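You operate a simulated robot arm through the tools that you are given. There is no shell and no other tool. Be economical: measure what you need, move in short steps, check, and stop when the job is done.

Carry out the task below with a simulated two-armed robot. There is one attempt and no reset: what you move stays moved.

TASK
Take the grey cloth from the table end and lay it out flat on the spares rack.

Only the result counts: the job must be done as asked and must still hold three seconds after the hand-in. Knocking over, shifting, dropping, spilling or breaking anything else fails it. Flat cloth is picked up by pressing the open fingertips on it (5 to 10 N) and closing them slowly along it; thin cloth reads only 2 to 8 mm in the jaws.

THE ROBOT
Two 7-joint arms with two-finger parallel grippers on one trunk, on a base that drives. Base frame: it is fixed to the floor where the robot stands at the start and does not move with it; the origin is under the middle of the robot, x ahead of it, y to its left, z up; the surface under the hand at the start is at about z = 0.922. Lengths are in m, angles in degrees, forces in N, time in s.
The left shoulder is at the start at [0.05, 0.187, 1.11], the right one opposite. With the tool pointing down near the work surface each hand reaches from about 0.1 to 0.66 m from the robot's upright axis, wherever it stands, measured 20 degrees to its own side. Places, roughly: spares rack [0.7, 2.5, 0.8]. Payload 3.43 kg a hand.
The TCP of each hand is the grasp point between the finger pads, 0.03 m short of the fingertips. In the tool frame z runs along the fingers and y along their closing line. Largest opening 0.094 m; finger width 0.028, thickness 0.01; the body of the gripper, 0.05 by 0.096 m, starts 0.055 m behind the TCP.
Orientation is told as [roll, pitch, yaw] about the base's x, y, z axes, in that order, counted from this pose: with the fingers straight down and closing along the base's y, the tool's x points along the base's -x, its y along +y and its z along -z.

THE INTERFACE
- The arms move only by the tool apply_moves. It takes "left_deltas", "right_deltas" or both (then of equal length, played together; a hand with none holds still); each is a list of rows, each a list of 7 numbers: the shift along the tool's x, y, z in units of 150 mm (1.0 is 150 mm), then the turn, a rotation vector about the tool's x, y, z in units of 45 degrees (1.0 is 45 degrees), then the gripper command, from -1 (shut) to 1 (fully open), values between in proportion. In form: [[tx, ty, tz, rx, ry, rz, gripper], ...]. A call has 1 to 8 rows; each row is the pose to reach, as a shift and turn from the pose commanded when the call began, along the tool's axes at that moment. A call with a number of a shift or a turn outside -1 to 1 is refused whole. Rows are played at 5 a second. More than 0.05 m and 8.6 degrees between two rows, or a gripper value outside its range, and nothing of the call is played. A pose out of reach is approached as far as the arm can. The call stops where the force on the tool passes 40 N (or 10 N more than at its start, if that is more) or the arm is blocked; 0.2 s more then pass. Each finger travels about 0.153 m/s and halts on what it meets, pressing with about 30 N; the grip force reading is that of the motor and also rises with nothing between the fingers. The clock runs only during rows and for 0.2 s after the last one: add rows that repeat a pose to give the fingers time. The reply holds the time, the measured pose of the TCP, the force on the tool along the base axes, the opening and the grip force, in the units named above and with some noise, with the torque about the TCP (base axes, N m) and any sound that the robot's microphone picked up.
- Cameras (640 x 400 px; columns grow to the right, rows downward): "scene" is now at [0.1483, 0.0148, 1.278]; the picture's right is [0.17, -0.99, 0.00], its down [-0.50, -0.09, -0.86] and it looks along [0.85, 0.14, -0.51] (base axes); focal length 274 px, centre (320, 200). "left" rides on the left gripper at [0.076, -0.014, -0.102] in its tool frame; the picture's right is [0.18, 0.98, 0.00], its down [-0.75, 0.14, -0.64] and it looks along [-0.63, 0.12, 0.77] (tool axes); focal length 243 px, centre (320, 200). "right" rides on the right gripper at [0.076, 0.014, -0.102] in its tool frame; the picture's right is [-0.18, 0.98, 0.00], its down [-0.75, -0.14, -0.64] and it looks along [-0.63, -0.12, 0.77] (tool axes); focal length 243 px, centre (320, 200). There is no depth. A picture from a camera that has moved, and an enlarged one, comes with that camera's place and axes in the base frame and with its lens.
- grab_frame(camera): a new picture of that camera. The clock stands still meanwhile.
- lift_body(by): slides the trunk up (or, below 0, down) by that many m; the arms and the scene camera ride with it, the base frame stays. It gives what a move gives, with no picture.
- drive_base(legs): drives the robot by 1 to 6 legs, each [ahead, left, turn to the left] in m, m and degrees, along the robot's own axes; the way and the turn of a leg run together, so that a leg with both is an arc; at most 1.5 m and 180 degrees a leg. The arms and the cameras ride along, it lands a little off, and it stops where it bumps. It gives what a move gives.
- pan_tilt(pan, tilt): turns the head with the scene camera to pan (to the left, within 80 degrees either way) and tilt (down, from -29 to 69), counted from straight ahead of the robot. It gives what a move gives.
- close_up(camera, box): a new picture of the part [left, top, right, bottom] of that camera's present view, enlarged. The clock stands still meanwhile.
- job_done(): hands the job in; it is judged then, once.

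Work in short steps. Places have to be worked out from the pictures, the camera data and where the tool is seen: move nearer, look again, correct. Check each grasp and each placing, and mend what went wrong. You have 120 turns and 108 pictures in all, those below and enlarged ones among them. Open the grippers and draw the arms clear of the work before you hand the job in, unless the task says otherwise; then end with one line.

The tools are called after "Call:" as name(argument=value, ...) on one line, values as JSON. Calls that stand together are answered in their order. apply_moves: Moves the arms, as the interface text tells. Its arguments: {"type":"object","properties":{"left_deltas":{"type":"array","items":{"type":"array","items":{"type":"number"}}},"right_deltas":{"type":"array","items":{"type":"array","items":{"type":"number"}}}},"required":[]} The other tools are called the same way: lift_body (by) slides the trunk up or down; drive_base (legs) drives the base; pan_tilt (pan, tilt) turns the head that bears the scene camera; grab_frame (camera) takes a picture; close_up (camera, box) takes an enlarged picture of a part of a camera's view; job_done () hands the job in.

At the start:

```text
time_s: 0.0
left_eef_pos: [0.3414, 0.2153, 1.1479]
left_ee_rot: [-0.1, 0.1, 0.0]
left_contact_force: [0.2, -0.2, 0.3]
left_torque: [0.04, 0.0, -0.02]
left_width: 0.0937
left_grip_force: 0.1
right_eef_pos: [0.3925, -0.0956, 1.0995]
right_ee_rot: [0.0, 0.0, 0.0]
right_contact_force: [0.4, 0.3, 0.2]
right_torque: [0.03, -0.01, -0.02]
right_width: 0.0941
right_grip_force: 0.2
trunk travel left (down, up): [-0.325, 0.107]
robot x, y, heading: [-0.0028, -0.0022, 0.2]
head pan, tilt: [9.7, 30.4]
```

scene: 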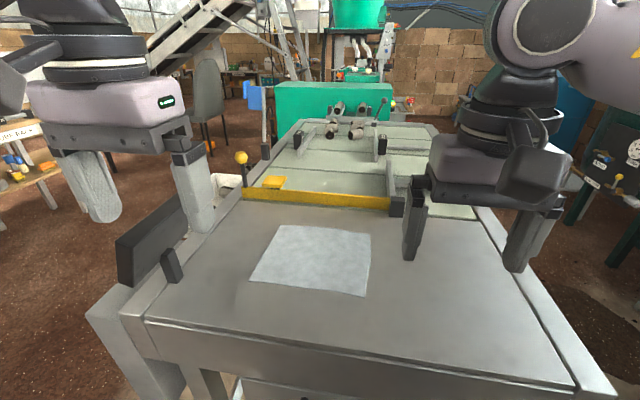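
right: 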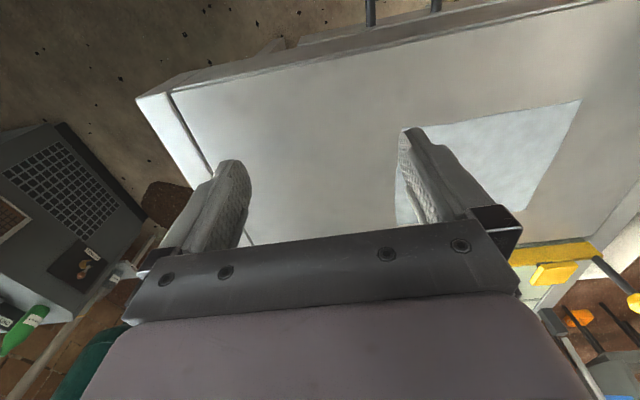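
left: 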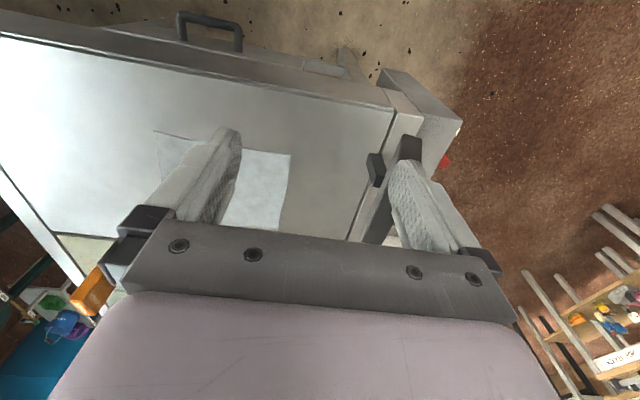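

I place the cloth at about x 0.455–0.62 and y -0.01–0.185, on a table at z 0.92. Before I grasp it, I'll look toward the rack.

Call:
pan_tilt(pan=72, tilt=18)

Call:
grab_frame(camera="scene")

```text
time_s: 1.3
left_eef_pos: [0.3418, 0.2152, 1.1473]
left_ee_rot: [-0.1, 0.1, 0.0]
left_contact_force: [0.1, 0.5, -0.3]
left_torque: [-0.02, 0.0, 0.01]
left_width: 0.0939
left_grip_force: 0.0
right_eef_pos: [0.3921, -0.0954, 1.0977]
right_ee_rot: [0.0, 0.1, 0.0]
right_contact_force: [-0.4, 0.3, -0.7]
right_torque: [0.01, 0.05, 0.0]
right_width: 0.0939
right_grip_force: 0.0
trunk travel left (down, up): [-0.325, 0.107]
robot x, y, heading: [-0.0003, -0.0017, -0.0]
head pan, tilt: [72.0, 18.0]
```

```text
104 pictures are left
camera scene: at [0.0882, 0.0883, 1.2979], right [0.95, -0.31, 0.0], down [-0.1, -0.29, -0.95], along [0.29, 0.9, -0.31], focal length 274 px, centre (320, 200)
```

scene: 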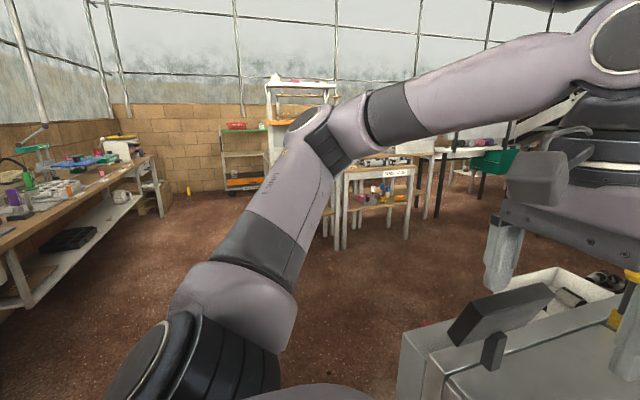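

The arm partly blocks the rack, so I'll zoom in on what's visible.

Call:
close_up(camera="scene", box=[200, 60, 520, 260])

```text
2.00 times, centred on (360, 160) of scene
camera zoom: at [0.0882, 0.0883, 1.2979], right [0.95, -0.31, 0.0], down [-0.1, -0.29, -0.95], along [0.29, 0.9, -0.31], focal length 548 px, centre (240, 280)
```

zoom: 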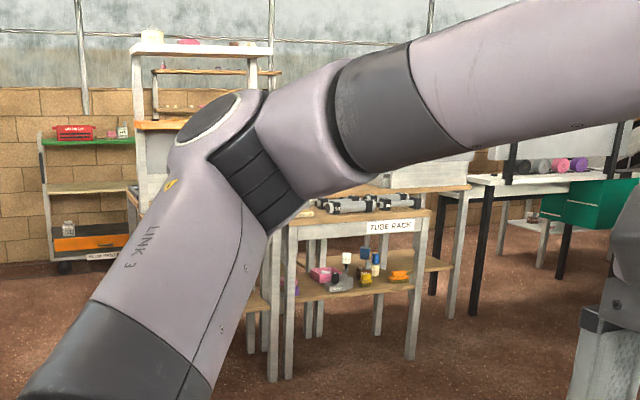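

I can't tell which unit is the spares rack. I'll back off the table and turn left to scout before choosing a grasp.

Call:
drive_base(legs=[[-0.4, 0, 0], [0, 0, 70], [0.6, 0.0, 0]])

Call:
pan_tilt(pan=0, tilt=20)

Call:
grab_frame(camera="scene")

```text
time_s: 9.9
left_eef_pos: [-0.2909, 0.9618, 1.1479]
left_ee_rot: [0.0, 0.2, 70.6]
left_contact_force: [0.1, -0.6, 0.6]
left_torque: [0.0, 0.02, 0.0]
left_width: 0.094
left_grip_force: 0.0
right_eef_pos: [0.0182, 0.9064, 1.0991]
right_ee_rot: [0.0, 0.0, 70.5]
right_contact_force: [0.3, -0.6, 0.2]
right_torque: [-0.02, 0.0, -0.02]
right_width: 0.0941
right_grip_force: 0.0
trunk travel left (down, up): [-0.325, 0.107]
robot x, y, heading: [-0.1997, 0.5659, 70.5]
head pan, tilt: [72.0, 18.0]
```

```text
time_s: 11.3
left_eef_pos: [-0.2909, 0.9613, 1.1483]
left_ee_rot: [0.0, 0.1, 70.7]
left_contact_force: [-0.6, 0.0, -1.2]
left_torque: [-0.01, 0.03, -0.03]
left_width: 0.0939
left_grip_force: 0.1
right_eef_pos: [0.0187, 0.907, 1.0994]
right_ee_rot: [0.0, 0.0, 70.6]
right_contact_force: [0.0, 0.1, -0.6]
right_torque: [0.0, 0.02, 0.01]
right_width: 0.0941
right_grip_force: 0.1
trunk travel left (down, up): [-0.325, 0.107]
robot x, y, heading: [-0.2002, 0.5636, 70.5]
head pan, tilt: [0.0, 20.0]
```

```text
102 pictures are left
camera scene: at [-0.1506, 0.7106, 1.2947], right [0.94, -0.33, 0.0], down [-0.11, -0.32, -0.94], along [0.31, 0.89, -0.34], focal length 274 px, centre (320, 200)
```

scene: 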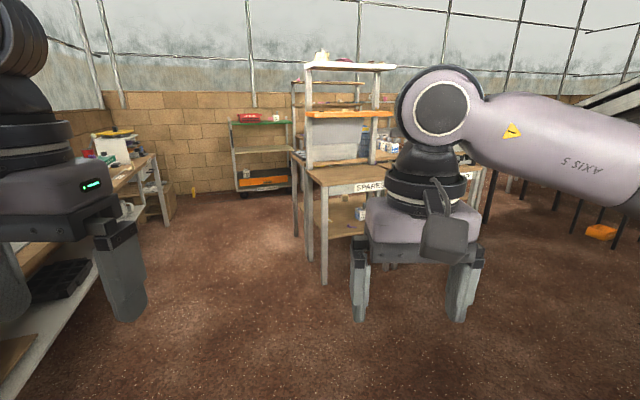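

The spares rack is visible, with its front edge near y 2.34 and x running from about 0.46 to 0.95. I'll drive round to face it.

Call:
drive_base(legs=[[0, 0, 19.5], [0.8, 0, 0], [0, -0.85, 0]])

Call:
pan_tilt(pan=0, tilt=35)

Call:
grab_frame(camera="scene")

```text
time_s: 24.1
left_eef_pos: [0.4266, 1.7177, 1.1477]
left_ee_rot: [0.0, 0.0, 90.8]
left_contact_force: [0.0, -0.3, 1.1]
left_torque: [-0.02, 0.03, 0.0]
left_width: 0.094
left_grip_force: 0.2
right_eef_pos: [0.7345, 1.7727, 1.1]
right_ee_rot: [0.0, 0.0, 90.9]
right_contact_force: [0.9, 0.4, 0.5]
right_torque: [-0.01, -0.01, -0.02]
right_width: 0.0938
right_grip_force: 0.0
trunk travel left (down, up): [-0.325, 0.107]
robot x, y, heading: [0.6458, 1.3771, 90.8]
head pan, tilt: [0.0, 20.0]
```

```text
time_s: 24.9
left_eef_pos: [0.4254, 1.7177, 1.1478]
left_ee_rot: [0.1, 0.1, 90.9]
left_contact_force: [-0.4, -0.3, -1.0]
left_torque: [-0.01, -0.03, 0.0]
left_width: 0.094
left_grip_force: 0.0
right_eef_pos: [0.7344, 1.7718, 1.0981]
right_ee_rot: [0.0, 0.1, 90.9]
right_contact_force: [0.7, -0.1, 0.7]
right_torque: [0.01, -0.01, 0.0]
right_width: 0.0936
right_grip_force: 0.1
trunk travel left (down, up): [-0.325, 0.107]
robot x, y, heading: [0.6459, 1.3785, 91.0]
head pan, tilt: [0.0, 35.0]
```

```text
101 pictures are left
camera scene: at [0.6439, 1.5251, 1.2709], right [1.0, 0.01, 0.0], down [0.01, -0.57, -0.82], along [-0.01, 0.82, -0.57], focal length 274 px, centre (320, 200)
```

scene: 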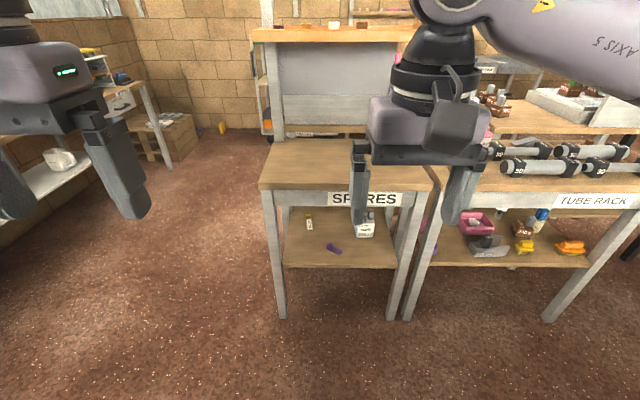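

The rack top looks bare, but the right gripper hides part of it. I'll check that part with the right wrist camera.

Call:
grab_frame(camera="right")

Call:
close_up(camera="scene", box=[240, 80, 480, 230])

```text
100 pictures are left
camera right: at [0.7203, 1.6956, 1.2013], right [-0.99, 0.17, 0.0], down [0.13, 0.76, 0.64], along [0.11, 0.63, -0.77], focal length 243 px, centre (320, 200)
```

right: 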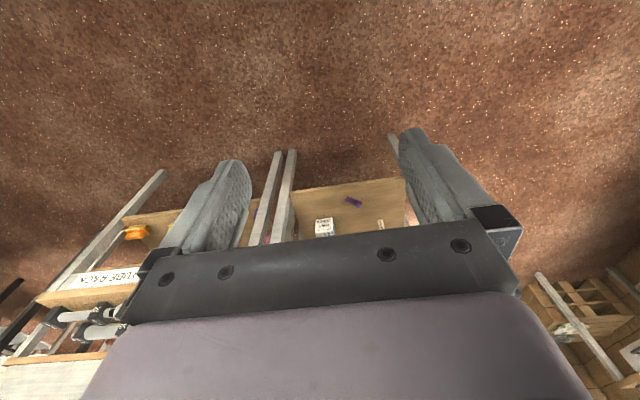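

```text
2.67 times, centred on (360, 155) of scene
camera zoom: at [0.6439, 1.5251, 1.2709], right [1.0, 0.01, 0.0], down [0.01, -0.57, -0.82], along [-0.01, 0.82, -0.57], focal length 730 px, centre (213, 320)
```

zoom: 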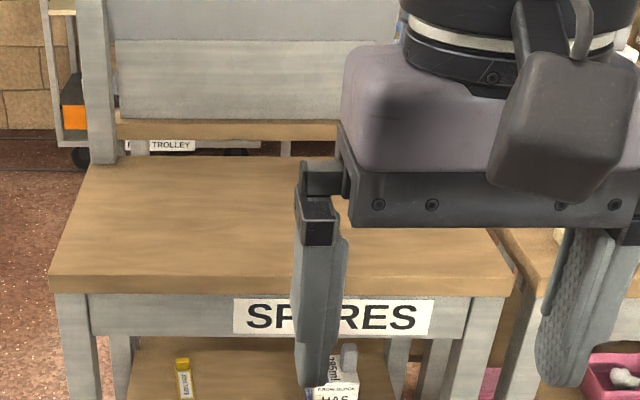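

The rack top is clear, at about z 0.79, spanning x 0.46–0.97 and y 2.29–2.63. I'll drive back to the cloth and stop centred on it at y≈0.085, still clear of the table.

Call:
drive_base(legs=[[0, 1.05, 0], [-1.293, 0, 0], [0, 0, -90.9], [0.35, 0, 0]])

Call:
pan_tilt(pan=0, tilt=45)

Call:
grab_frame(camera="scene")

```text
time_s: 46.3
left_eef_pos: [0.2976, 0.2686, 1.148]
left_ee_rot: [-0.1, 0.1, -1.4]
left_contact_force: [-0.8, 0.4, 0.1]
left_torque: [0.0, -0.01, 0.0]
left_width: 0.094
left_grip_force: 0.0
right_eef_pos: [0.3397, -0.0425, 1.0994]
right_ee_rot: [0.0, 0.0, -1.5]
right_contact_force: [-0.3, -0.4, 0.4]
right_torque: [-0.03, 0.02, 0.04]
right_width: 0.0939
right_grip_force: 0.0
trunk travel left (down, up): [-0.325, 0.107]
robot x, y, heading: [-0.0491, 0.0639, -1.6]
head pan, tilt: [0.0, 35.0]
```

```text
time_s: 47.0
left_eef_pos: [0.2971, 0.2685, 1.1477]
left_ee_rot: [0.0, 0.0, -1.5]
left_contact_force: [0.4, 0.7, -0.9]
left_torque: [0.0, 0.01, -0.01]
left_width: 0.0939
left_grip_force: 0.1
right_eef_pos: [0.3397, -0.0423, 1.1]
right_ee_rot: [0.1, 0.1, -1.5]
right_contact_force: [-0.2, -0.2, -0.1]
right_torque: [0.03, -0.02, 0.01]
right_width: 0.094
right_grip_force: 0.1
trunk travel left (down, up): [-0.325, 0.107]
robot x, y, heading: [-0.0528, 0.0634, -1.2]
head pan, tilt: [0.0, 45.0]
```

```text
98 pictures are left
camera scene: at [0.0909, 0.0588, 1.256], right [-0.03, -1.0, 0.0], down [-0.71, 0.02, -0.71], along [0.71, -0.02, -0.71], focal length 274 px, centre (320, 200)
```

scene: 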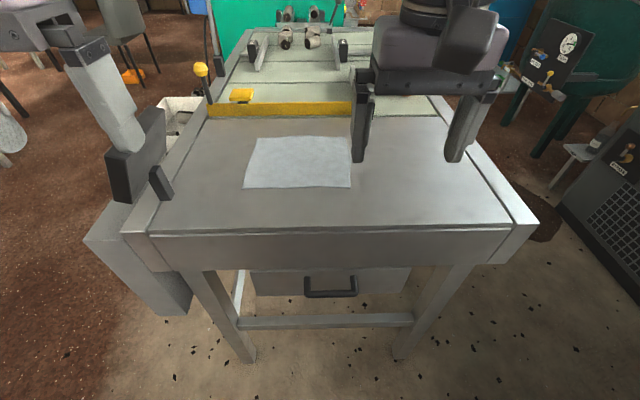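

The corners are at about (0.456, 0.187), (0.454, -0.005), (0.633, 0.182) and (0.622, -0.021). I'll nudge the base straight, then start yawing each hand by 45° while still high.

Call:
drive_base(legs=[[0.05, 0.02, 1.2]])

Call:
apply_moves(left_deltas=[[0, 0, 0, 0, 0, 0.17, 1], [0, 0, 0, 0, 0, 0.34, 1], [0, 0, 0, 0, 0, 0.5, 1], [0, 0, 0, 0, 0, 0.67, 1], [0, 0, 0, 0, 0, 0.84, 1], [0, 0, 0, 0, 0, 1, 1]], right_deltas=[[0, 0, 0, 0, 0, -0.17, 1], [0, 0, 0, 0, 0, -0.34, 1], [0, 0, 0, 0, 0, -0.5, 1], [0, 0, 0, 0, 0, -0.67, 1], [0, 0, 0, 0, 0, -0.84, 1], [0, 0, 0, 0, 0, -1, 1]])

```text
time_s: 47.9
left_eef_pos: [0.3445, 0.2947, 1.149]
left_ee_rot: [0.0, 0.1, -0.3]
left_contact_force: [0.5, 0.0, 0.3]
left_torque: [0.0, 0.01, 0.03]
left_width: 0.0939
left_grip_force: 0.2
right_eef_pos: [0.3924, -0.0142, 1.0985]
right_ee_rot: [0.1, 0.0, -0.4]
right_contact_force: [-0.2, 1.1, 0.1]
right_torque: [0.01, 0.03, -0.03]
right_width: 0.0941
right_grip_force: 0.1
trunk travel left (down, up): [-0.325, 0.107]
robot x, y, heading: [0.0029, 0.0839, -0.4]
head pan, tilt: [0.0, 45.0]
```

```text
time_s: 49.3
left_eef_pos: [0.3437, 0.2953, 1.1485]
left_ee_rot: [0.0, 0.0, -45.3]
left_contact_force: [-0.3, 0.2, -0.3]
left_torque: [0.01, -0.02, -0.02]
left_width: 0.0943
left_grip_force: 0.1
right_eef_pos: [0.3928, -0.0147, 1.1003]
right_ee_rot: [0.0, 0.0, 44.9]
right_contact_force: [0.7, -0.2, -0.3]
right_torque: [0.0, 0.01, 0.02]
right_width: 0.0941
right_grip_force: 0.0
trunk travel left (down, up): [-0.325, 0.107]
robot x, y, heading: [-0.0012, 0.0826, -0.4]
head pan, tilt: [0.0, 45.0]
```

The first 45° went well, so I'll do the other 45°.

Call:
apply_moves(left_deltas=[[0, 0, 0, 0, 0, 0.17, 1], [0, 0, 0, 0, 0, 0.34, 1], [0, 0, 0, 0, 0, 0.5, 1], [0, 0, 0, 0, 0, 0.67, 1], [0, 0, 0, 0, 0, 0.84, 1], [0, 0, 0, 0, 0, 0.99, 1]], right_deltas=[[0, 0, 0, 0, 0, -0.17, 1], [0, 0, 0, 0, 0, -0.34, 1], [0, 0, 0, 0, 0, -0.5, 1], [0, 0, 0, 0, 0, -0.67, 1], [0, 0, 0, 0, 0, -0.84, 1], [0, 0, 0, 0, 0, -1, 1]])

```text
time_s: 50.7
left_eef_pos: [0.3426, 0.2935, 1.1483]
left_ee_rot: [0.0, 0.0, -89.9]
left_contact_force: [0.3, -0.2, 0.0]
left_torque: [-0.01, -0.02, -0.02]
left_width: 0.0942
left_grip_force: 0.1
right_eef_pos: [0.3198, 0.0093, 1.0881]
right_ee_rot: [0.0, 0.0, 89.6]
right_contact_force: [0.4, 0.0, 0.8]
right_torque: [-0.02, -0.04, -0.04]
right_width: 0.0939
right_grip_force: 0.1
right hand out of reach, approached as far as the arm can: row 4, 5, 6
trunk travel left (down, up): [-0.325, 0.107]
robot x, y, heading: [-0.003, 0.0839, -0.4]
head pan, tilt: [0.0, 45.0]
```

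Tool y now runs along ±x. I'll bring both hands above the near corners at about z 1.03 and see where the commands land.

Call:
apply_moves(left_deltas=[[-0.12, 0.15, 0.1, 0, 0, 0, 1], [-0.25, 0.3, 0.2, 0, 0, 0, 1], [-0.4, 0.45, 0.3, 0, 0, 0, 0.5], [-0.5, 0.6, 0.42, 0, 0, 0, 0], [-0.65, 0.75, 0.6, 0, 0, 0, -0.1], [-0.83, 0.916, 0.75, 0, 0, 0, -0.15], [-0.83, 0.916, 0.75, 0, 0, 0, -0.15]], right_deltas=[[0, -0.15, 0.05, 0, 0, 0, 1], [0, -0.3, 0.1, 0, 0, 0, 1], [0, -0.45, 0.15, 0, 0, 0, 0.5], [0, -0.6, 0.2, 0, 0, 0, 0], [0, -0.7, 0.25, 0, 0, 0, -0.1], [0, -0.8, 0.3, 0, 0, 0, -0.15], [0, -0.8, 0.3, 0, 0, 0, -0.15]])

Call:
grab_frame(camera="scene")

```text
time_s: 52.3
left_eef_pos: [0.4814, 0.1707, 1.0354]
left_ee_rot: [-0.1, 0.0, -89.8]
left_contact_force: [0.4, -0.7, -0.6]
left_torque: [-0.01, 0.02, -0.01]
left_width: 0.0399
left_grip_force: 0.0
right_eef_pos: [0.3294, 0.0276, 1.0532]
right_ee_rot: [0.0, 0.0, 89.5]
right_contact_force: [0.0, 0.4, 0.2]
right_torque: [-0.02, 0.02, -0.02]
right_width: 0.0399
right_grip_force: 0.0
right hand out of reach, approached as far as the arm can: row 1, 2, 3, 4, 5, 6, 7
trunk travel left (down, up): [-0.325, 0.107]
robot x, y, heading: [-0.0001, 0.0796, -0.3]
head pan, tilt: [0.0, 45.0]
```

```text
97 pictures are left
camera scene: at [0.1408, 0.0809, 1.256], right [-0.01, -1.0, 0.0], down [-0.71, 0.0, -0.71], along [0.71, 0.0, -0.71], focal length 274 px, centre (320, 200)
```

scene: 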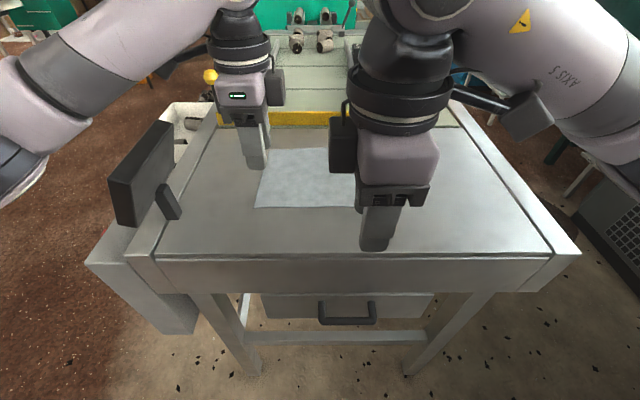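

The left hand is in place. The right arm is at a joint limit, so I'll move it outward and forward to look for a better configuration.

Call:
apply_moves(right_deltas=[[0.3, 0, 0, 0, 0, 0, -0.15], [0.6, 0, 0, 0, 0, 0, -0.15], [0.9, 0, 0, 0, 0, 0, -0.15], [0.9, -0.3, 0, 0, 0, 0, -0.15], [0.9, -0.6, 0, 0, 0, 0, -0.15], [0.9, -0.8, 0, 0, 0, 0, -0.15]])

```text
time_s: 53.7
left_eef_pos: [0.4809, 0.1708, 1.0364]
left_ee_rot: [0.0, 0.0, -89.8]
left_contact_force: [0.1, -0.6, 0.4]
left_torque: [0.02, -0.02, -0.01]
left_width: 0.0401
left_grip_force: 0.0
right_eef_pos: [0.3009, -0.0494, 1.051]
right_ee_rot: [0.0, 0.0, 89.7]
right_contact_force: [-0.9, -0.5, -0.6]
right_torque: [0.01, 0.01, 0.03]
right_width: 0.0399
right_grip_force: 0.0
right hand out of reach, approached as far as the arm can: row 1, 2, 3, 4, 5, 6
trunk travel left (down, up): [-0.325, 0.107]
robot x, y, heading: [0.0004, 0.0815, -0.4]
head pan, tilt: [0.0, 45.0]
```

The right wrist's yaw limit is binding. I'll bring it back to about 45°, move it over the corner, and then see how much yaw I can get there.

Call:
apply_moves(right_deltas=[[0, 0, 0, 0, 0, 0.17, -0.15], [0, 0, 0, 0, 0, 0.34, -0.15], [0, 0, 0, 0, 0, 0.5, -0.15], [0, 0, 0, 0, 0, 0.67, -0.15], [0, 0, 0, 0, 0, 0.84, -0.15], [0, 0, 0, 0, 0, 1, -0.15]])

```text
time_s: 55.1
left_eef_pos: [0.4815, 0.1707, 1.035]
left_ee_rot: [0.1, 0.0, -89.9]
left_contact_force: [0.3, 0.3, 0.2]
left_torque: [-0.02, 0.01, 0.02]
left_width: 0.0401
left_grip_force: 0.0
right_eef_pos: [0.2985, -0.0491, 1.049]
right_ee_rot: [0.0, 0.0, 44.5]
right_contact_force: [0.0, 0.8, 0.1]
right_torque: [-0.02, 0.01, -0.03]
right_width: 0.0399
right_grip_force: 0.1
trunk travel left (down, up): [-0.325, 0.107]
robot x, y, heading: [-0.0009, 0.0786, -0.4]
head pan, tilt: [0.0, 45.0]
```

Commands restart from the reached pose. I'll move the right hand toward its corner along its rotated axes.

Call:
apply_moves(right_deltas=[[-0.2, -0.1, 0, 0, 0, 0, -0.15], [-0.4, -0.2, 0, 0, 0, 0, -0.15], [-0.6, -0.3, 0, 0, 0, 0, -0.15], [-0.8, -0.4, 0, 0, 0, 0, -0.15], [-0.95, -0.5, 0, 0, 0, 0, -0.15]])

Call:
apply_moves(right_deltas=[[-0.1, -0.02, 0, 0, 0, -0.15, -0.15], [-0.2, -0.05, 0, 0, 0, -0.3, -0.15], [-0.2, -0.05, 0, 0, 0, -0.45, -0.15], [-0.2, -0.05, 0, 0, 0, -0.6, -0.15], [-0.2, -0.05, 0, 0, 0, -0.75, -0.15]])

```text
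time_s: 56.3
left_eef_pos: [0.4819, 0.171, 1.0368]
left_ee_rot: [0.0, 0.0, -89.8]
left_contact_force: [-0.5, 0.6, 0.0]
left_torque: [0.01, 0.0, 0.01]
left_width: 0.0398
left_grip_force: 0.1
right_eef_pos: [0.4527, -0.0001, 1.0502]
right_ee_rot: [0.1, 0.0, 44.8]
right_contact_force: [0.6, -0.2, -0.4]
right_torque: [-0.02, 0.06, -0.01]
right_width: 0.0398
right_grip_force: 0.0
trunk travel left (down, up): [-0.325, 0.107]
robot x, y, heading: [0.0018, 0.0836, -0.3]
head pan, tilt: [0.0, 45.0]
```

```text
time_s: 57.5
left_eef_pos: [0.4783, 0.1686, 1.0399]
left_ee_rot: [0.2, 0.0, -90.1]
left_contact_force: [-0.9, -1.1, -0.2]
left_torque: [0.01, -0.07, -0.02]
left_width: 0.0397
left_grip_force: 0.0
right_eef_pos: [0.4106, -0.0334, 1.0778]
right_ee_rot: [-1.4, -1.8, 67.0]
right_contact_force: [-0.9, 0.5, 0.5]
right_torque: [-0.01, -0.09, 0.02]
right_width: 0.0401
right_grip_force: 0.0
right hand out of reach, approached as far as the arm can: row 2, 3, 4, 5
trunk travel left (down, up): [-0.325, 0.107]
robot x, y, heading: [0.0042, 0.0815, -0.3]
head pan, tilt: [0.0, 45.0]
```

The right arm tops out near 58° at that spot. A slightly skewed pinch will do, so I'll back the yaw off to about 53°, remove the small tilt, and go over the right corner.

Call:
apply_moves(right_deltas=[[0, 0, 0, -0.049, -0.013, 0.15, -0.15], [0, 0, 0, -0.049, -0.013, 0.3, -0.15], [-0.15, -0.1, 0.05, -0.049, -0.013, 0.3, -0.15], [-0.3, -0.2, 0.1, -0.049, -0.013, 0.3, -0.15], [-0.463, -0.291, 0.187, -0.049, -0.013, 0.3, -0.15], [-0.463, -0.291, 0.187, -0.049, -0.013, 0.3, -0.15]])

Call:
grab_frame(camera="scene")

Call:
grab_frame(camera="right")

Call:
grab_frame(camera="left")

```text
time_s: 58.9
left_eef_pos: [0.4815, 0.1698, 1.0365]
left_ee_rot: [0.1, 0.0, -89.8]
left_contact_force: [0.1, 0.5, 0.6]
left_torque: [-0.02, 0.04, 0.0]
left_width: 0.04
left_grip_force: 0.0
right_eef_pos: [0.4828, 0.0174, 1.0506]
right_ee_rot: [1.5, -2.1, 53.5]
right_contact_force: [-0.2, 0.2, 1.2]
right_torque: [0.02, 0.0, -0.02]
right_width: 0.04
right_grip_force: 0.0
trunk travel left (down, up): [-0.325, 0.107]
robot x, y, heading: [-0.0007, 0.0852, -0.3]
head pan, tilt: [0.0, 45.0]
```

```text
96 pictures are left
camera scene: at [0.1408, 0.0807, 1.256], right [-0.01, -1.0, 0.0], down [-0.71, 0.0, -0.71], along [0.71, 0.0, -0.71], focal length 274 px, centre (320, 200)
```

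scene: 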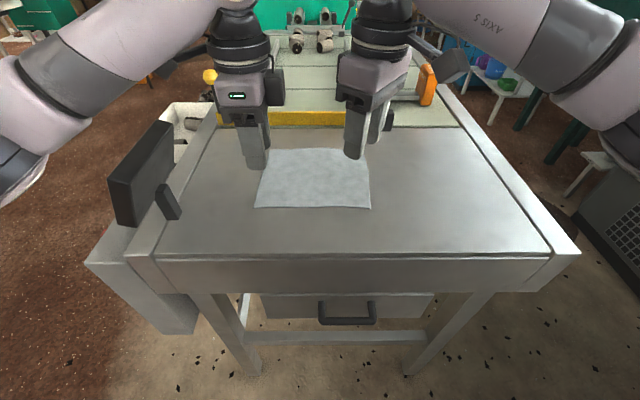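

```text
95 pictures are left
camera right: at [0.4245, -0.0415, 1.1505], right [-0.68, 0.73, 0.03], down [0.56, 0.49, 0.67], along [0.47, 0.47, -0.75], focal length 243 px, centre (320, 200)
```

right: 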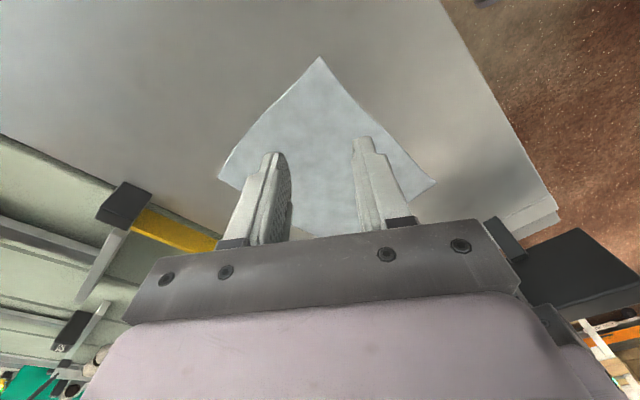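

```text
94 pictures are left
camera left: at [0.4665, 0.2462, 1.1372], right [0.98, 0.19, 0.0], down [0.14, -0.75, 0.64], along [0.12, -0.63, -0.77], focal length 243 px, centre (320, 200)
```

left: 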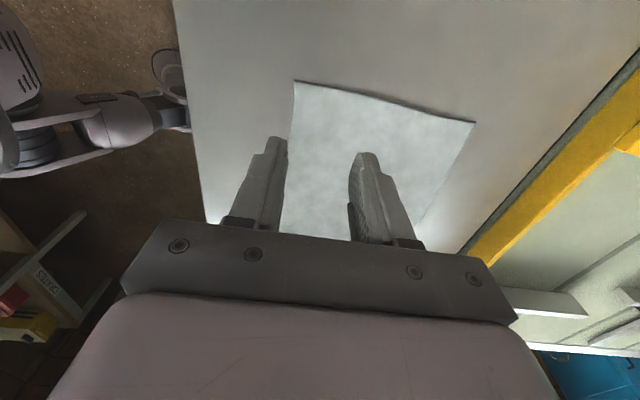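

The corners are confirmed at (0.455, 0.189) and (0.4545, -0.003). I'll remove the right tilt and lower both hands so the fingertips hover about 8 mm above the cloth.

Call:
apply_moves(left_deltas=[[0, 0, 0.15, 0, 0, 0, -0.15], [0, 0, 0.3, 0, 0, 0, -0.15], [0, 0, 0.42, 0, 0, 0, -0.15], [0, 0, 0.51, 0, 0, 0, -0.15]], right_deltas=[[-0.023, 0.042, 0.18, 0.033, 0.047, 0, -0.15], [-0.023, 0.042, 0.36, 0.033, 0.047, 0, -0.15], [-0.023, 0.042, 0.5, 0.033, 0.047, 0, -0.15], [-0.023, 0.042, 0.604, 0.033, 0.047, 0, -0.15]])

Call:
grab_frame(camera="right")

Call:
grab_frame(camera="left")

```text
time_s: 59.9
left_eef_pos: [0.4872, 0.171, 0.9777]
left_ee_rot: [1.8, -0.4, -89.3]
left_contact_force: [0.0, 0.6, -0.3]
left_torque: [-0.01, -0.01, 0.03]
left_width: 0.0399
left_grip_force: 0.0
right_eef_pos: [0.4812, 0.026, 0.9644]
right_ee_rot: [0.0, -0.1, 53.6]
right_contact_force: [-0.2, -0.1, 0.0]
right_torque: [-0.04, 0.03, -0.02]
right_width: 0.04
right_grip_force: 0.1
trunk travel left (down, up): [-0.325, 0.107]
robot x, y, heading: [0.0036, 0.081, -0.4]
head pan, tilt: [0.0, 45.0]
```

```text
93 pictures are left
camera right: at [0.4224, -0.0274, 1.0659], right [-0.68, 0.73, 0.0], down [0.56, 0.52, 0.64], along [0.47, 0.44, -0.77], focal length 243 px, centre (320, 200)
```

right: 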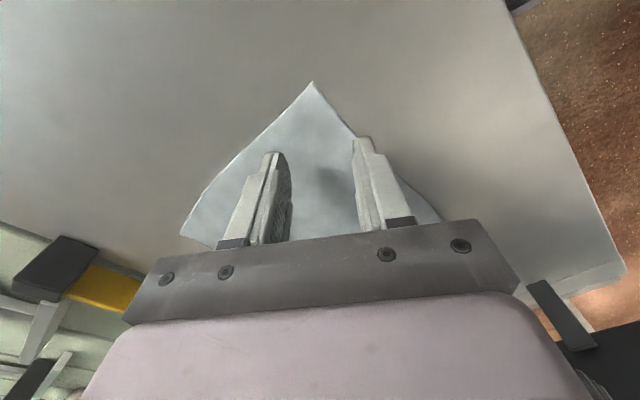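

```text
92 pictures are left
camera left: at [0.4683, 0.2479, 1.0776], right [0.98, 0.19, 0.03], down [0.13, -0.75, 0.65], along [0.15, -0.64, -0.76], focal length 243 px, centre (320, 200)
```

left: 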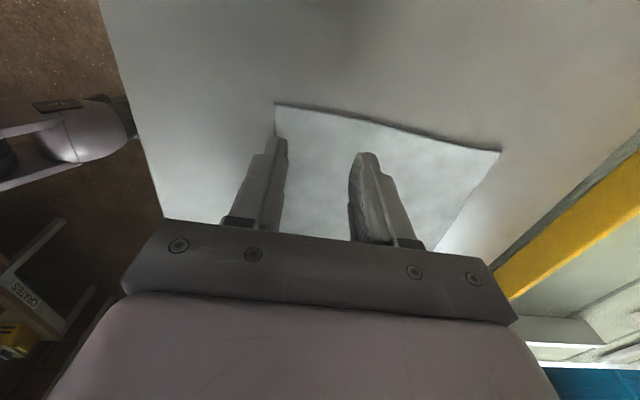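

The left hand stopped a little high and tilted. I'll hold for a moment to see whether that's only lag.

Call:
apply_moves(left_deltas=[[0, 0, 0, 0, 0, 0, -0.15], [0, 0, 0, 0, 0, 0, -0.15]])

```text
time_s: 60.5
left_eef_pos: [0.487, 0.1699, 0.9787]
left_ee_rot: [2.2, -0.7, -89.5]
left_contact_force: [0.6, -0.4, 0.2]
left_torque: [0.02, 0.03, -0.02]
left_width: 0.0402
left_grip_force: 0.0
right_eef_pos: [0.48, 0.0268, 0.9618]
right_ee_rot: [0.0, 0.0, 53.5]
right_contact_force: [-0.7, -0.1, 0.2]
right_torque: [0.04, 0.02, -0.02]
right_width: 0.0398
right_grip_force: 0.1
trunk travel left (down, up): [-0.325, 0.107]
robot x, y, heading: [0.0013, 0.083, -0.2]
head pan, tilt: [0.0, 45.0]
```

The left arm is near a limit when it reaches this low. I'll raise both hands 80 mm and lower the trunk 80 mm instead, which keeps the arms in an easier pose.

Call:
apply_moves(left_deltas=[[0, 0, -0.2, 0, 0, 0, -0.15], [0, 0, -0.4, 0, 0, 0, -0.15], [-0.01, -0.045, -0.4, -0.049, 0.016, -0.1, -0.15], [-0.01, -0.045, -0.4, -0.049, 0.016, -0.2, -0.15]], right_deltas=[[0, 0, -0.2, 0, 0, 0, -0.15], [0, 0, -0.4, 0, 0, 0, -0.15], [0, 0, -0.533, 0, 0, 0, -0.15], [0, 0, -0.533, 0, 0, 0, -0.15]])

Call:
lift_body(by=-0.08)

```text
time_s: 61.5
left_eef_pos: [0.4731, 0.169, 1.0175]
left_ee_rot: [2.3, 0.6, -80.9]
left_contact_force: [0.9, 0.0, -0.2]
left_torque: [-0.03, 0.01, 0.0]
left_width: 0.04
left_grip_force: 0.1
right_eef_pos: [0.4788, 0.0273, 1.0415]
right_ee_rot: [0.0, 0.0, 53.4]
right_contact_force: [0.3, -0.1, -1.2]
right_torque: [-0.01, 0.0, 0.0]
right_width: 0.0398
right_grip_force: 0.0
trunk travel left (down, up): [-0.325, 0.107]
robot x, y, heading: [-0.001, 0.0837, -0.3]
head pan, tilt: [0.0, 45.0]
```

```text
time_s: 62.8
left_eef_pos: [0.4838, 0.1723, 1.0054]
left_ee_rot: [10.2, -2.1, -80.1]
left_contact_force: [-0.1, -0.3, -0.9]
left_torque: [-0.03, -0.02, 0.01]
left_width: 0.0399
left_grip_force: 0.0
right_eef_pos: [0.4797, 0.0273, 0.9603]
right_ee_rot: [-0.1, -0.1, 53.5]
right_contact_force: [0.5, -1.2, 0.6]
right_torque: [0.0, 0.01, 0.0]
right_width: 0.0401
right_grip_force: 0.1
trunk travel left (down, up): [-0.247, 0.185]
robot x, y, heading: [0.0008, 0.0788, -0.1]
head pan, tilt: [0.0, 45.0]
stopped: the arm was blocked; the commanded pose is now the measured one
```

Something physical is blocking the left arm. I'll look at it before doing anything else.

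Call:
pan_tilt(pan=35, tilt=45)

Call:
grab_frame(camera="scene")

```text
time_s: 63.8
left_eef_pos: [0.4826, 0.1728, 1.0033]
left_ee_rot: [9.8, -2.0, -80.3]
left_contact_force: [1.5, 1.3, -0.1]
left_torque: [0.01, 0.0, 0.02]
left_width: 0.0398
left_grip_force: 0.1
right_eef_pos: [0.4781, 0.028, 0.9641]
right_ee_rot: [-0.1, -0.2, 53.4]
right_contact_force: [0.0, -0.2, 0.0]
right_torque: [-0.02, -0.04, 0.0]
right_width: 0.0402
right_grip_force: 0.0
trunk travel left (down, up): [-0.247, 0.185]
robot x, y, heading: [0.002, 0.0878, 0.1]
head pan, tilt: [35.0, 45.0]
```

```text
91 pictures are left
camera scene: at [0.1253, 0.1281, 1.1778], right [0.57, -0.82, 0.0], down [-0.58, -0.4, -0.71], along [0.58, 0.4, -0.71], focal length 274 px, centre (320, 200)
```

scene: 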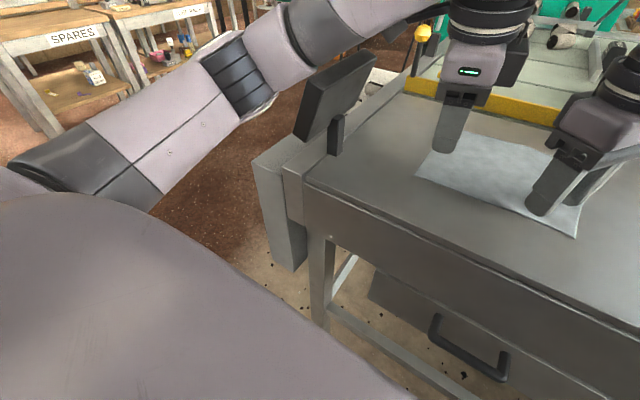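

The left forearm is resting on the black box at the table's edge. I'll raise the trunk straight away to take the weight off it.

Call:
lift_body(by=0.15)

Call:
grab_frame(camera="scene")

```text
time_s: 65.5
left_eef_pos: [0.4839, 0.1719, 1.1526]
left_ee_rot: [9.8, -1.9, -80.3]
left_contact_force: [0.0, 0.1, 0.3]
left_torque: [-0.03, -0.03, 0.02]
left_width: 0.0399
left_grip_force: 0.1
right_eef_pos: [0.4801, 0.0282, 1.114]
right_ee_rot: [0.1, 0.1, 53.5]
right_contact_force: [0.3, -0.4, 0.1]
right_torque: [0.02, 0.0, 0.03]
right_width: 0.0399
right_grip_force: 0.1
trunk travel left (down, up): [-0.397, 0.035]
robot x, y, heading: [0.0021, 0.0802, -0.1]
head pan, tilt: [35.0, 45.0]
```

```text
90 pictures are left
camera scene: at [0.1274, 0.128, 1.3276], right [0.57, -0.82, 0.0], down [-0.58, -0.4, -0.71], along [0.58, 0.4, -0.71], focal length 274 px, centre (320, 200)
```

scene: 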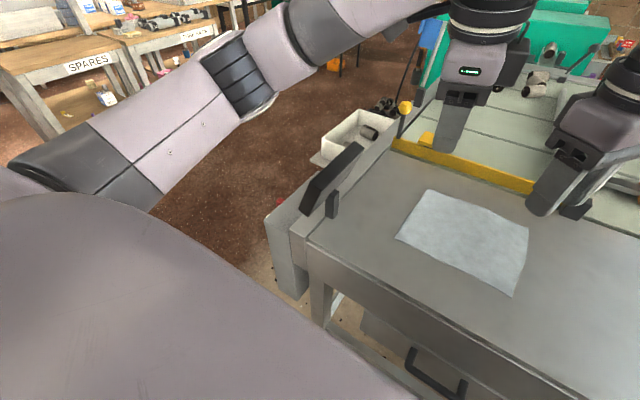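

The box hasn't moved. I'll shift right and turn the robot about 25° left, so the left forearm comes in from the near side, well clear of the box. The right wrist yaw improves too.

Call:
drive_base(legs=[[-0.05, -0.215, 0], [0, 0, 25], [0.03, 0.0, 0]])

Call:
pan_tilt(pan=10, tilt=45)

Call:
grab_frame(camera="scene")

```text
time_s: 69.7
left_eef_pos: [0.3789, 0.164, 1.1531]
left_ee_rot: [9.6, -2.0, -55.5]
left_contact_force: [0.0, -0.2, 0.1]
left_torque: [0.01, 0.01, 0.01]
left_width: 0.0401
left_grip_force: 0.0
right_eef_pos: [0.4355, 0.0302, 1.1122]
right_ee_rot: [0.0, 0.1, 78.3]
right_contact_force: [0.1, -0.1, -0.1]
right_torque: [-0.02, 0.04, -0.04]
right_width: 0.0398
right_grip_force: 0.1
trunk travel left (down, up): [-0.397, 0.035]
robot x, y, heading: [-0.0237, -0.1205, 24.6]
head pan, tilt: [35.0, 45.0]
```

```text
time_s: 70.6
left_eef_pos: [0.3782, 0.1627, 1.1541]
left_ee_rot: [9.8, -2.1, -55.5]
left_contact_force: [0.1, 0.6, -0.1]
left_torque: [-0.02, 0.01, 0.01]
left_width: 0.0401
left_grip_force: 0.0
right_eef_pos: [0.4339, 0.0309, 1.1124]
right_ee_rot: [0.1, -0.1, 78.2]
right_contact_force: [1.5, 0.3, 0.3]
right_torque: [0.03, 0.0, -0.02]
right_width: 0.0402
right_grip_force: 0.1
trunk travel left (down, up): [-0.397, 0.035]
robot x, y, heading: [-0.0225, -0.1233, 24.4]
head pan, tilt: [10.0, 45.0]
```

```text
89 pictures are left
camera scene: at [0.0977, -0.0506, 1.3277], right [0.57, -0.82, 0.0], down [-0.58, -0.4, -0.71], along [0.58, 0.4, -0.71], focal length 274 px, centre (320, 200)
```

scene: 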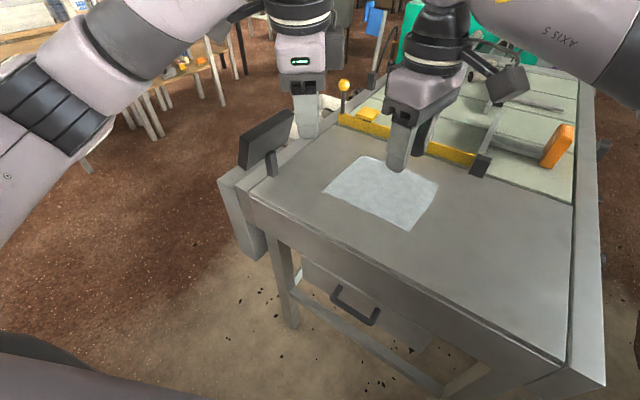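

The box is now well clear of the left arm. I'll level the left hand and increase its yaw, and slide the right hand forward over its corner.

Call:
apply_moves(left_deltas=[[0, 0, 0, 0.11, 0.022, 0.1, -0.15], [0, 0, 0, 0.218, 0.044, 0.2, -0.15], [0, 0, 0, 0.218, 0.044, 0.35, -0.15], [0, 0, 0, 0.218, 0.044, 0.5, -0.15], [0, 0, 0, 0.218, 0.044, 0.5, -0.15]], right_deltas=[[0, -0.15, 0.1, 0, 0, 0, -0.15], [0.03, -0.27, 0.2, 0, 0, 0, -0.15], [0.03, -0.27, 0.3, 0, 0, 0, -0.15], [0.03, -0.27, 0.4, 0, 0, 0, -0.15], [0.03, -0.27, 0.5, 0, 0, 0, -0.15]])

```text
time_s: 71.8
left_eef_pos: [0.3779, 0.1642, 1.1534]
left_ee_rot: [-0.3, 2.0, -77.8]
left_contact_force: [-0.2, -0.1, 0.6]
left_torque: [0.0, -0.01, 0.01]
left_width: 0.0399
left_grip_force: 0.0
right_eef_pos: [0.4536, 0.0265, 1.0933]
right_ee_rot: [0.0, 0.0, 78.2]
right_contact_force: [0.3, 1.5, 0.8]
right_torque: [0.01, 0.02, 0.0]
right_width: 0.0401
right_grip_force: 0.0
right hand out of reach, approached as far as the arm can: row 1, 2, 3, 4, 5
trunk travel left (down, up): [-0.397, 0.035]
robot x, y, heading: [-0.0269, -0.1199, 24.3]
head pan, tilt: [10.0, 45.0]
```

The right arm is limited again, so I'll cut its yaw to about 63° and bring both hands over their corners at z≈1.01.

Call:
apply_moves(left_deltas=[[-0.03, 0.15, 0.15, 0, -0.044, 0, -0.15], [-0.06, 0.3, 0.3, 0, -0.044, 0, -0.15], [-0.09, 0.45, 0.5, 0, -0.044, 0, -0.15], [-0.113, 0.6, 0.7, 0, -0.044, 0, -0.15], [-0.113, 0.657, 0.9, 0, -0.044, 0, -0.15], [-0.113, 0.657, 0.95, 0, -0.044, 0, -0.15]], right_deltas=[[0, 0, 0.0, 0, 0, 0.17, -0.15], [0, 0, 0.0, 0, 0, 0.33, -0.15], [0, -0.08, 0.15, 0, 0, 0.33, -0.15], [0, -0.165, 0.3, 0, 0, 0.33, -0.15], [0, -0.165, 0.45, 0, 0, 0.33, -0.15], [0, -0.165, 0.56, 0, 0, 0.33, -0.15]])

Call:
grab_frame(camera="scene")

```text
time_s: 73.2
left_eef_pos: [0.4759, 0.1712, 1.0093]
left_ee_rot: [-0.2, -0.1, -77.9]
left_contact_force: [-0.3, -1.0, -0.3]
left_torque: [0.0, 0.01, 0.02]
left_width: 0.0399
left_grip_force: 0.1
right_eef_pos: [0.477, 0.0202, 1.0086]
right_ee_rot: [0.0, 0.1, 63.4]
right_contact_force: [0.1, 0.5, -0.1]
right_torque: [0.0, -0.06, 0.0]
right_width: 0.0399
right_grip_force: 0.0
trunk travel left (down, up): [-0.397, 0.035]
robot x, y, heading: [-0.0278, -0.1183, 24.4]
head pan, tilt: [10.0, 45.0]
```

```text
88 pictures are left
camera scene: at [0.0978, -0.0507, 1.3277], right [0.57, -0.82, 0.0], down [-0.58, -0.4, -0.71], along [0.58, 0.4, -0.71], focal length 274 px, centre (320, 200)
```

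scene: 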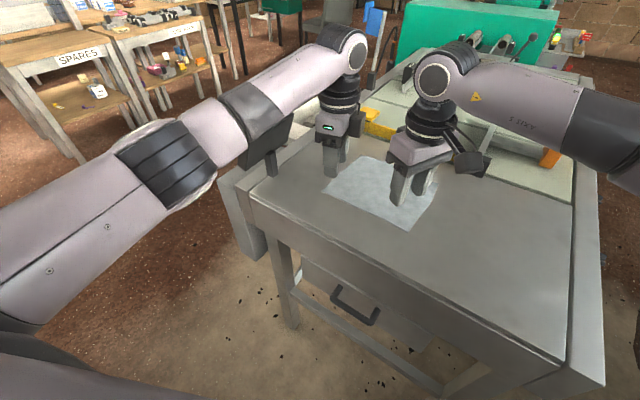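

Both hands are over the corners with forearms clear of the box. I'll descend until the fingertips are about 5 mm above the cloth.

Call:
apply_moves(left_deltas=[[0, 0, 0.1, 0, 0, 0, -0.15], [0, 0, 0.2, 0, 0, 0, -0.15], [0, 0, 0.28, 0, 0, 0, -0.15], [0, 0, 0.34, 0, 0, 0, -0.15], [0, 0, 0.34, 0, 0, 0, -0.15]], right_deltas=[[0, 0, 0.1, 0, 0, 0, -0.15], [0, 0, 0.2, 0, 0, 0, -0.15], [0, 0, 0.28, 0, 0, 0, -0.15], [0, 0, 0.34, 0, 0, 0, -0.15], [0, 0, 0.34, 0, 0, 0, -0.15]])

Call:
grab_frame(camera="right")

Call:
grab_frame(camera="left")

```text
time_s: 74.4
left_eef_pos: [0.4764, 0.1724, 0.9589]
left_ee_rot: [-0.2, -0.1, -77.8]
left_contact_force: [0.1, 0.5, -1.0]
left_torque: [-0.02, 0.02, 0.01]
left_width: 0.0401
left_grip_force: 0.0
right_eef_pos: [0.4768, 0.02, 0.9592]
right_ee_rot: [0.1, 0.0, 63.4]
right_contact_force: [-0.1, -0.3, 0.0]
right_torque: [0.02, -0.01, 0.0]
right_width: 0.04
right_grip_force: 0.2
trunk travel left (down, up): [-0.397, 0.035]
robot x, y, heading: [-0.0255, -0.1207, 24.7]
head pan, tilt: [10.0, 45.0]
```

```text
87 pictures are left
camera right: at [0.4299, -0.0422, 1.0601], right [-0.8, 0.6, 0.0], down [0.46, 0.61, 0.64], along [0.39, 0.51, -0.77], focal length 243 px, centre (320, 200)
```

right: 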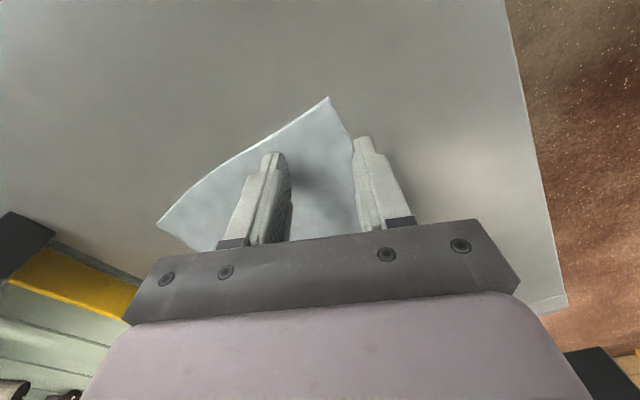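

```text
86 pictures are left
camera left: at [0.4459, 0.2435, 1.0602], right [0.92, 0.39, 0.0], down [0.3, -0.71, 0.64], along [0.25, -0.59, -0.77], focal length 243 px, centre (320, 200)
```

left: 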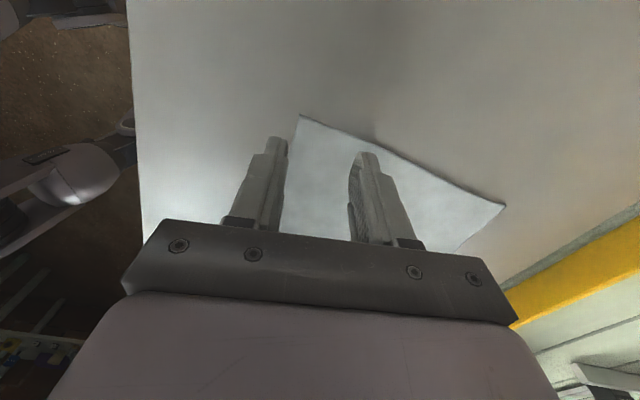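

The near fingers sit just off the edge. I'll narrow both openings to 30 mm, shift 5 mm inward so both fingers bear on cloth, and lower gently to contact.

Call:
apply_moves(left_deltas=[[-0.01, 0.033, 0, 0, 0, 0, -0.36], [-0.01, 0.033, 0, 0, 0, 0, -0.36], [-0.01, 0.033, 0.02, 0, 0, 0, -0.36], [-0.01, 0.033, 0.035, 0, 0, 0, -0.36], [-0.01, 0.033, 0.05, 0, 0, 0, -0.36], [-0.01, 0.033, 0.05, 0, 0, 0, -0.36]], right_deltas=[[-0.033, -0.02, 0, 0, 0, 0, -0.36], [-0.033, -0.02, 0, 0, 0, 0, -0.36], [-0.033, -0.02, 0.02, 0, 0, 0, -0.36], [-0.033, -0.02, 0.035, 0, 0, 0, -0.36], [-0.033, -0.02, 0.05, 0, 0, 0, -0.36], [-0.033, -0.02, 0.05, 0, 0, 0, -0.36]])

```text
time_s: 75.8
left_eef_pos: [0.4796, 0.1712, 0.9544]
left_ee_rot: [0.0, 0.1, -77.8]
left_contact_force: [1.4, 0.2, 5.6]
left_torque: [-0.02, -0.02, 0.01]
left_width: 0.0298
left_grip_force: 0.1
right_eef_pos: [0.4827, 0.0243, 0.9535]
right_ee_rot: [-0.1, -0.3, 63.4]
right_contact_force: [2.0, -1.8, 19.3]
right_torque: [-0.05, 0.25, 0.05]
right_width: 0.0293
right_grip_force: 0.0
trunk travel left (down, up): [-0.397, 0.035]
robot x, y, heading: [-0.0214, -0.1238, 24.4]
head pan, tilt: [10.0, 45.0]
```

Contact is 5.6 N on the left and 19 N on the right. I'll ease the right up about 1.3 mm, press the left slightly more, and read both again.

Call:
apply_moves(left_deltas=[[0, 0, 0.003, 0, 0, 0, -0.36], [0, 0, 0.003, 0, 0, 0, -0.36]], right_deltas=[[0, 0, -0.009, 0, 0, 0, -0.36], [0, 0, -0.009, 0, 0, 0, -0.36]])

```text
time_s: 76.4
left_eef_pos: [0.4793, 0.1715, 0.9543]
left_ee_rot: [0.0, 0.1, -77.9]
left_contact_force: [2.0, 1.4, 14.5]
left_torque: [0.01, 0.07, -0.02]
left_width: 0.03
left_grip_force: 0.0
right_eef_pos: [0.4819, 0.0239, 0.952]
right_ee_rot: [-0.1, -0.2, 63.4]
right_contact_force: [2.5, 0.6, 19.1]
right_torque: [0.06, 0.21, -0.01]
right_width: 0.0292
right_grip_force: 0.0
trunk travel left (down, up): [-0.397, 0.035]
robot x, y, heading: [-0.0232, -0.1178, 24.6]
head pan, tilt: [10.0, 45.0]
```

Both are still a little heavy. I'll ease both up a bit more.

Call:
apply_moves(left_deltas=[[0, 0, -0.003, 0, 0, 0, -0.36], [0, 0, -0.003, 0, 0, 0, -0.36]], right_deltas=[[0, 0, -0.008, 0, 0, 0, -0.36], [0, 0, -0.008, 0, 0, 0, -0.36]])

```text
time_s: 77.0
left_eef_pos: [0.4805, 0.1708, 0.9544]
left_ee_rot: [0.2, -0.1, -77.8]
left_contact_force: [1.9, 0.8, 15.9]
left_torque: [0.07, 0.06, -0.02]
left_width: 0.0295
left_grip_force: 0.1
right_eef_pos: [0.4805, 0.0242, 0.9541]
right_ee_rot: [-0.1, 0.0, 63.5]
right_contact_force: [1.1, 0.8, 12.9]
right_torque: [0.09, 0.11, -0.01]
right_width: 0.0295
right_grip_force: 0.0
trunk travel left (down, up): [-0.397, 0.035]
robot x, y, heading: [-0.0244, -0.1221, 24.6]
head pan, tilt: [10.0, 45.0]
```

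Call:
apply_moves(left_deltas=[[0, 0, -0.006, 0, 0, 0, -0.36], [0, 0, -0.006, 0, 0, 0, -0.36]], right_deltas=[[0, 0, -0.004, 0, 0, 0, -0.36], [0, 0, -0.004, 0, 0, 0, -0.36]])

```text
time_s: 77.6
left_eef_pos: [0.4807, 0.1722, 0.9529]
left_ee_rot: [-0.1, 0.0, -77.8]
left_contact_force: [1.8, -0.3, 13.3]
left_torque: [0.03, 0.0, 0.02]
left_width: 0.0298
left_grip_force: 0.1
right_eef_pos: [0.4811, 0.0225, 0.953]
right_ee_rot: [-0.1, 0.0, 63.5]
right_contact_force: [-0.3, 1.2, 6.7]
right_torque: [0.04, 0.09, 0.0]
right_width: 0.0302
right_grip_force: 0.1
trunk travel left (down, up): [-0.397, 0.035]
robot x, y, heading: [-0.0258, -0.1179, 24.6]
head pan, tilt: [10.0, 45.0]
```

The right reads 6.7 N, which is good. I'll ease the left by another millimetre and then close both slowly.

Call:
apply_moves(left_deltas=[[0, 0, -0.006, 0, 0, 0, -0.36], [0, 0, -0.006, 0, 0, 0, -0.45], [0, 0, -0.006, 0, 0, 0, -0.54], [0, 0, -0.006, 0, 0, 0, -0.63], [0, 0, -0.006, 0, 0, 0, -0.72], [0, 0, -0.006, 0, 0, 0, -0.82], [0, 0, -0.006, 0, 0, 0, -0.92], [0, 0, -0.006, 0, 0, 0, -1]], right_deltas=[[0, 0, 0, 0, 0, 0, -0.36], [0, 0, 0, 0, 0, 0, -0.45], [0, 0, 0, 0, 0, 0, -0.54], [0, 0, 0, 0, 0, 0, -0.63], [0, 0, 0, 0, 0, 0, -0.72], [0, 0, 0, 0, 0, 0, -0.82], [0, 0, 0, 0, 0, 0, -0.92], [0, 0, 0, 0, 0, 0, -1]])

Call:
grab_frame(camera="right")

Call:
grab_frame(camera="left")

```text
time_s: 79.4
left_eef_pos: [0.48, 0.1706, 0.9536]
left_ee_rot: [-0.2, -0.1, -77.9]
left_contact_force: [-0.1, -3.2, 4.7]
left_torque: [-0.08, -0.03, 0.0]
left_width: 0.0023
left_grip_force: 30.2
right_eef_pos: [0.4807, 0.0241, 0.9547]
right_ee_rot: [-0.1, -0.1, 63.4]
right_contact_force: [0.0, 3.4, 2.8]
right_torque: [0.09, 0.03, 0.01]
right_width: 0.0023
right_grip_force: 29.7
trunk travel left (down, up): [-0.397, 0.035]
robot x, y, heading: [-0.0222, -0.1215, 24.5]
head pan, tilt: [10.0, 45.0]
```

```text
85 pictures are left
camera right: at [0.4344, -0.0387, 1.0559], right [-0.8, 0.6, 0.0], down [0.46, 0.61, 0.64], along [0.39, 0.51, -0.77], focal length 243 px, centre (320, 200)
```

right: 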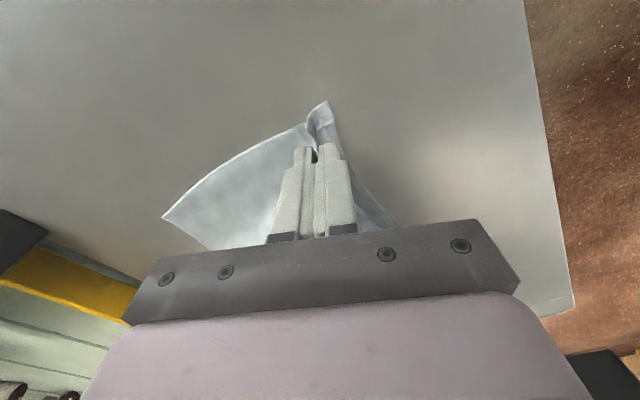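

```text
84 pictures are left
camera left: at [0.4507, 0.2427, 1.055], right [0.92, 0.39, 0.0], down [0.3, -0.71, 0.64], along [0.25, -0.59, -0.77], focal length 243 px, centre (320, 200)
```

left: 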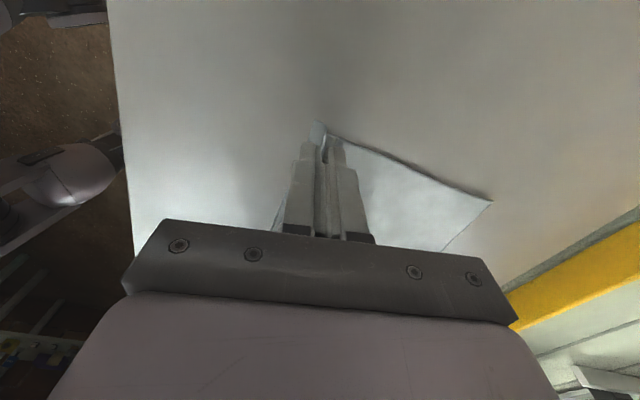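

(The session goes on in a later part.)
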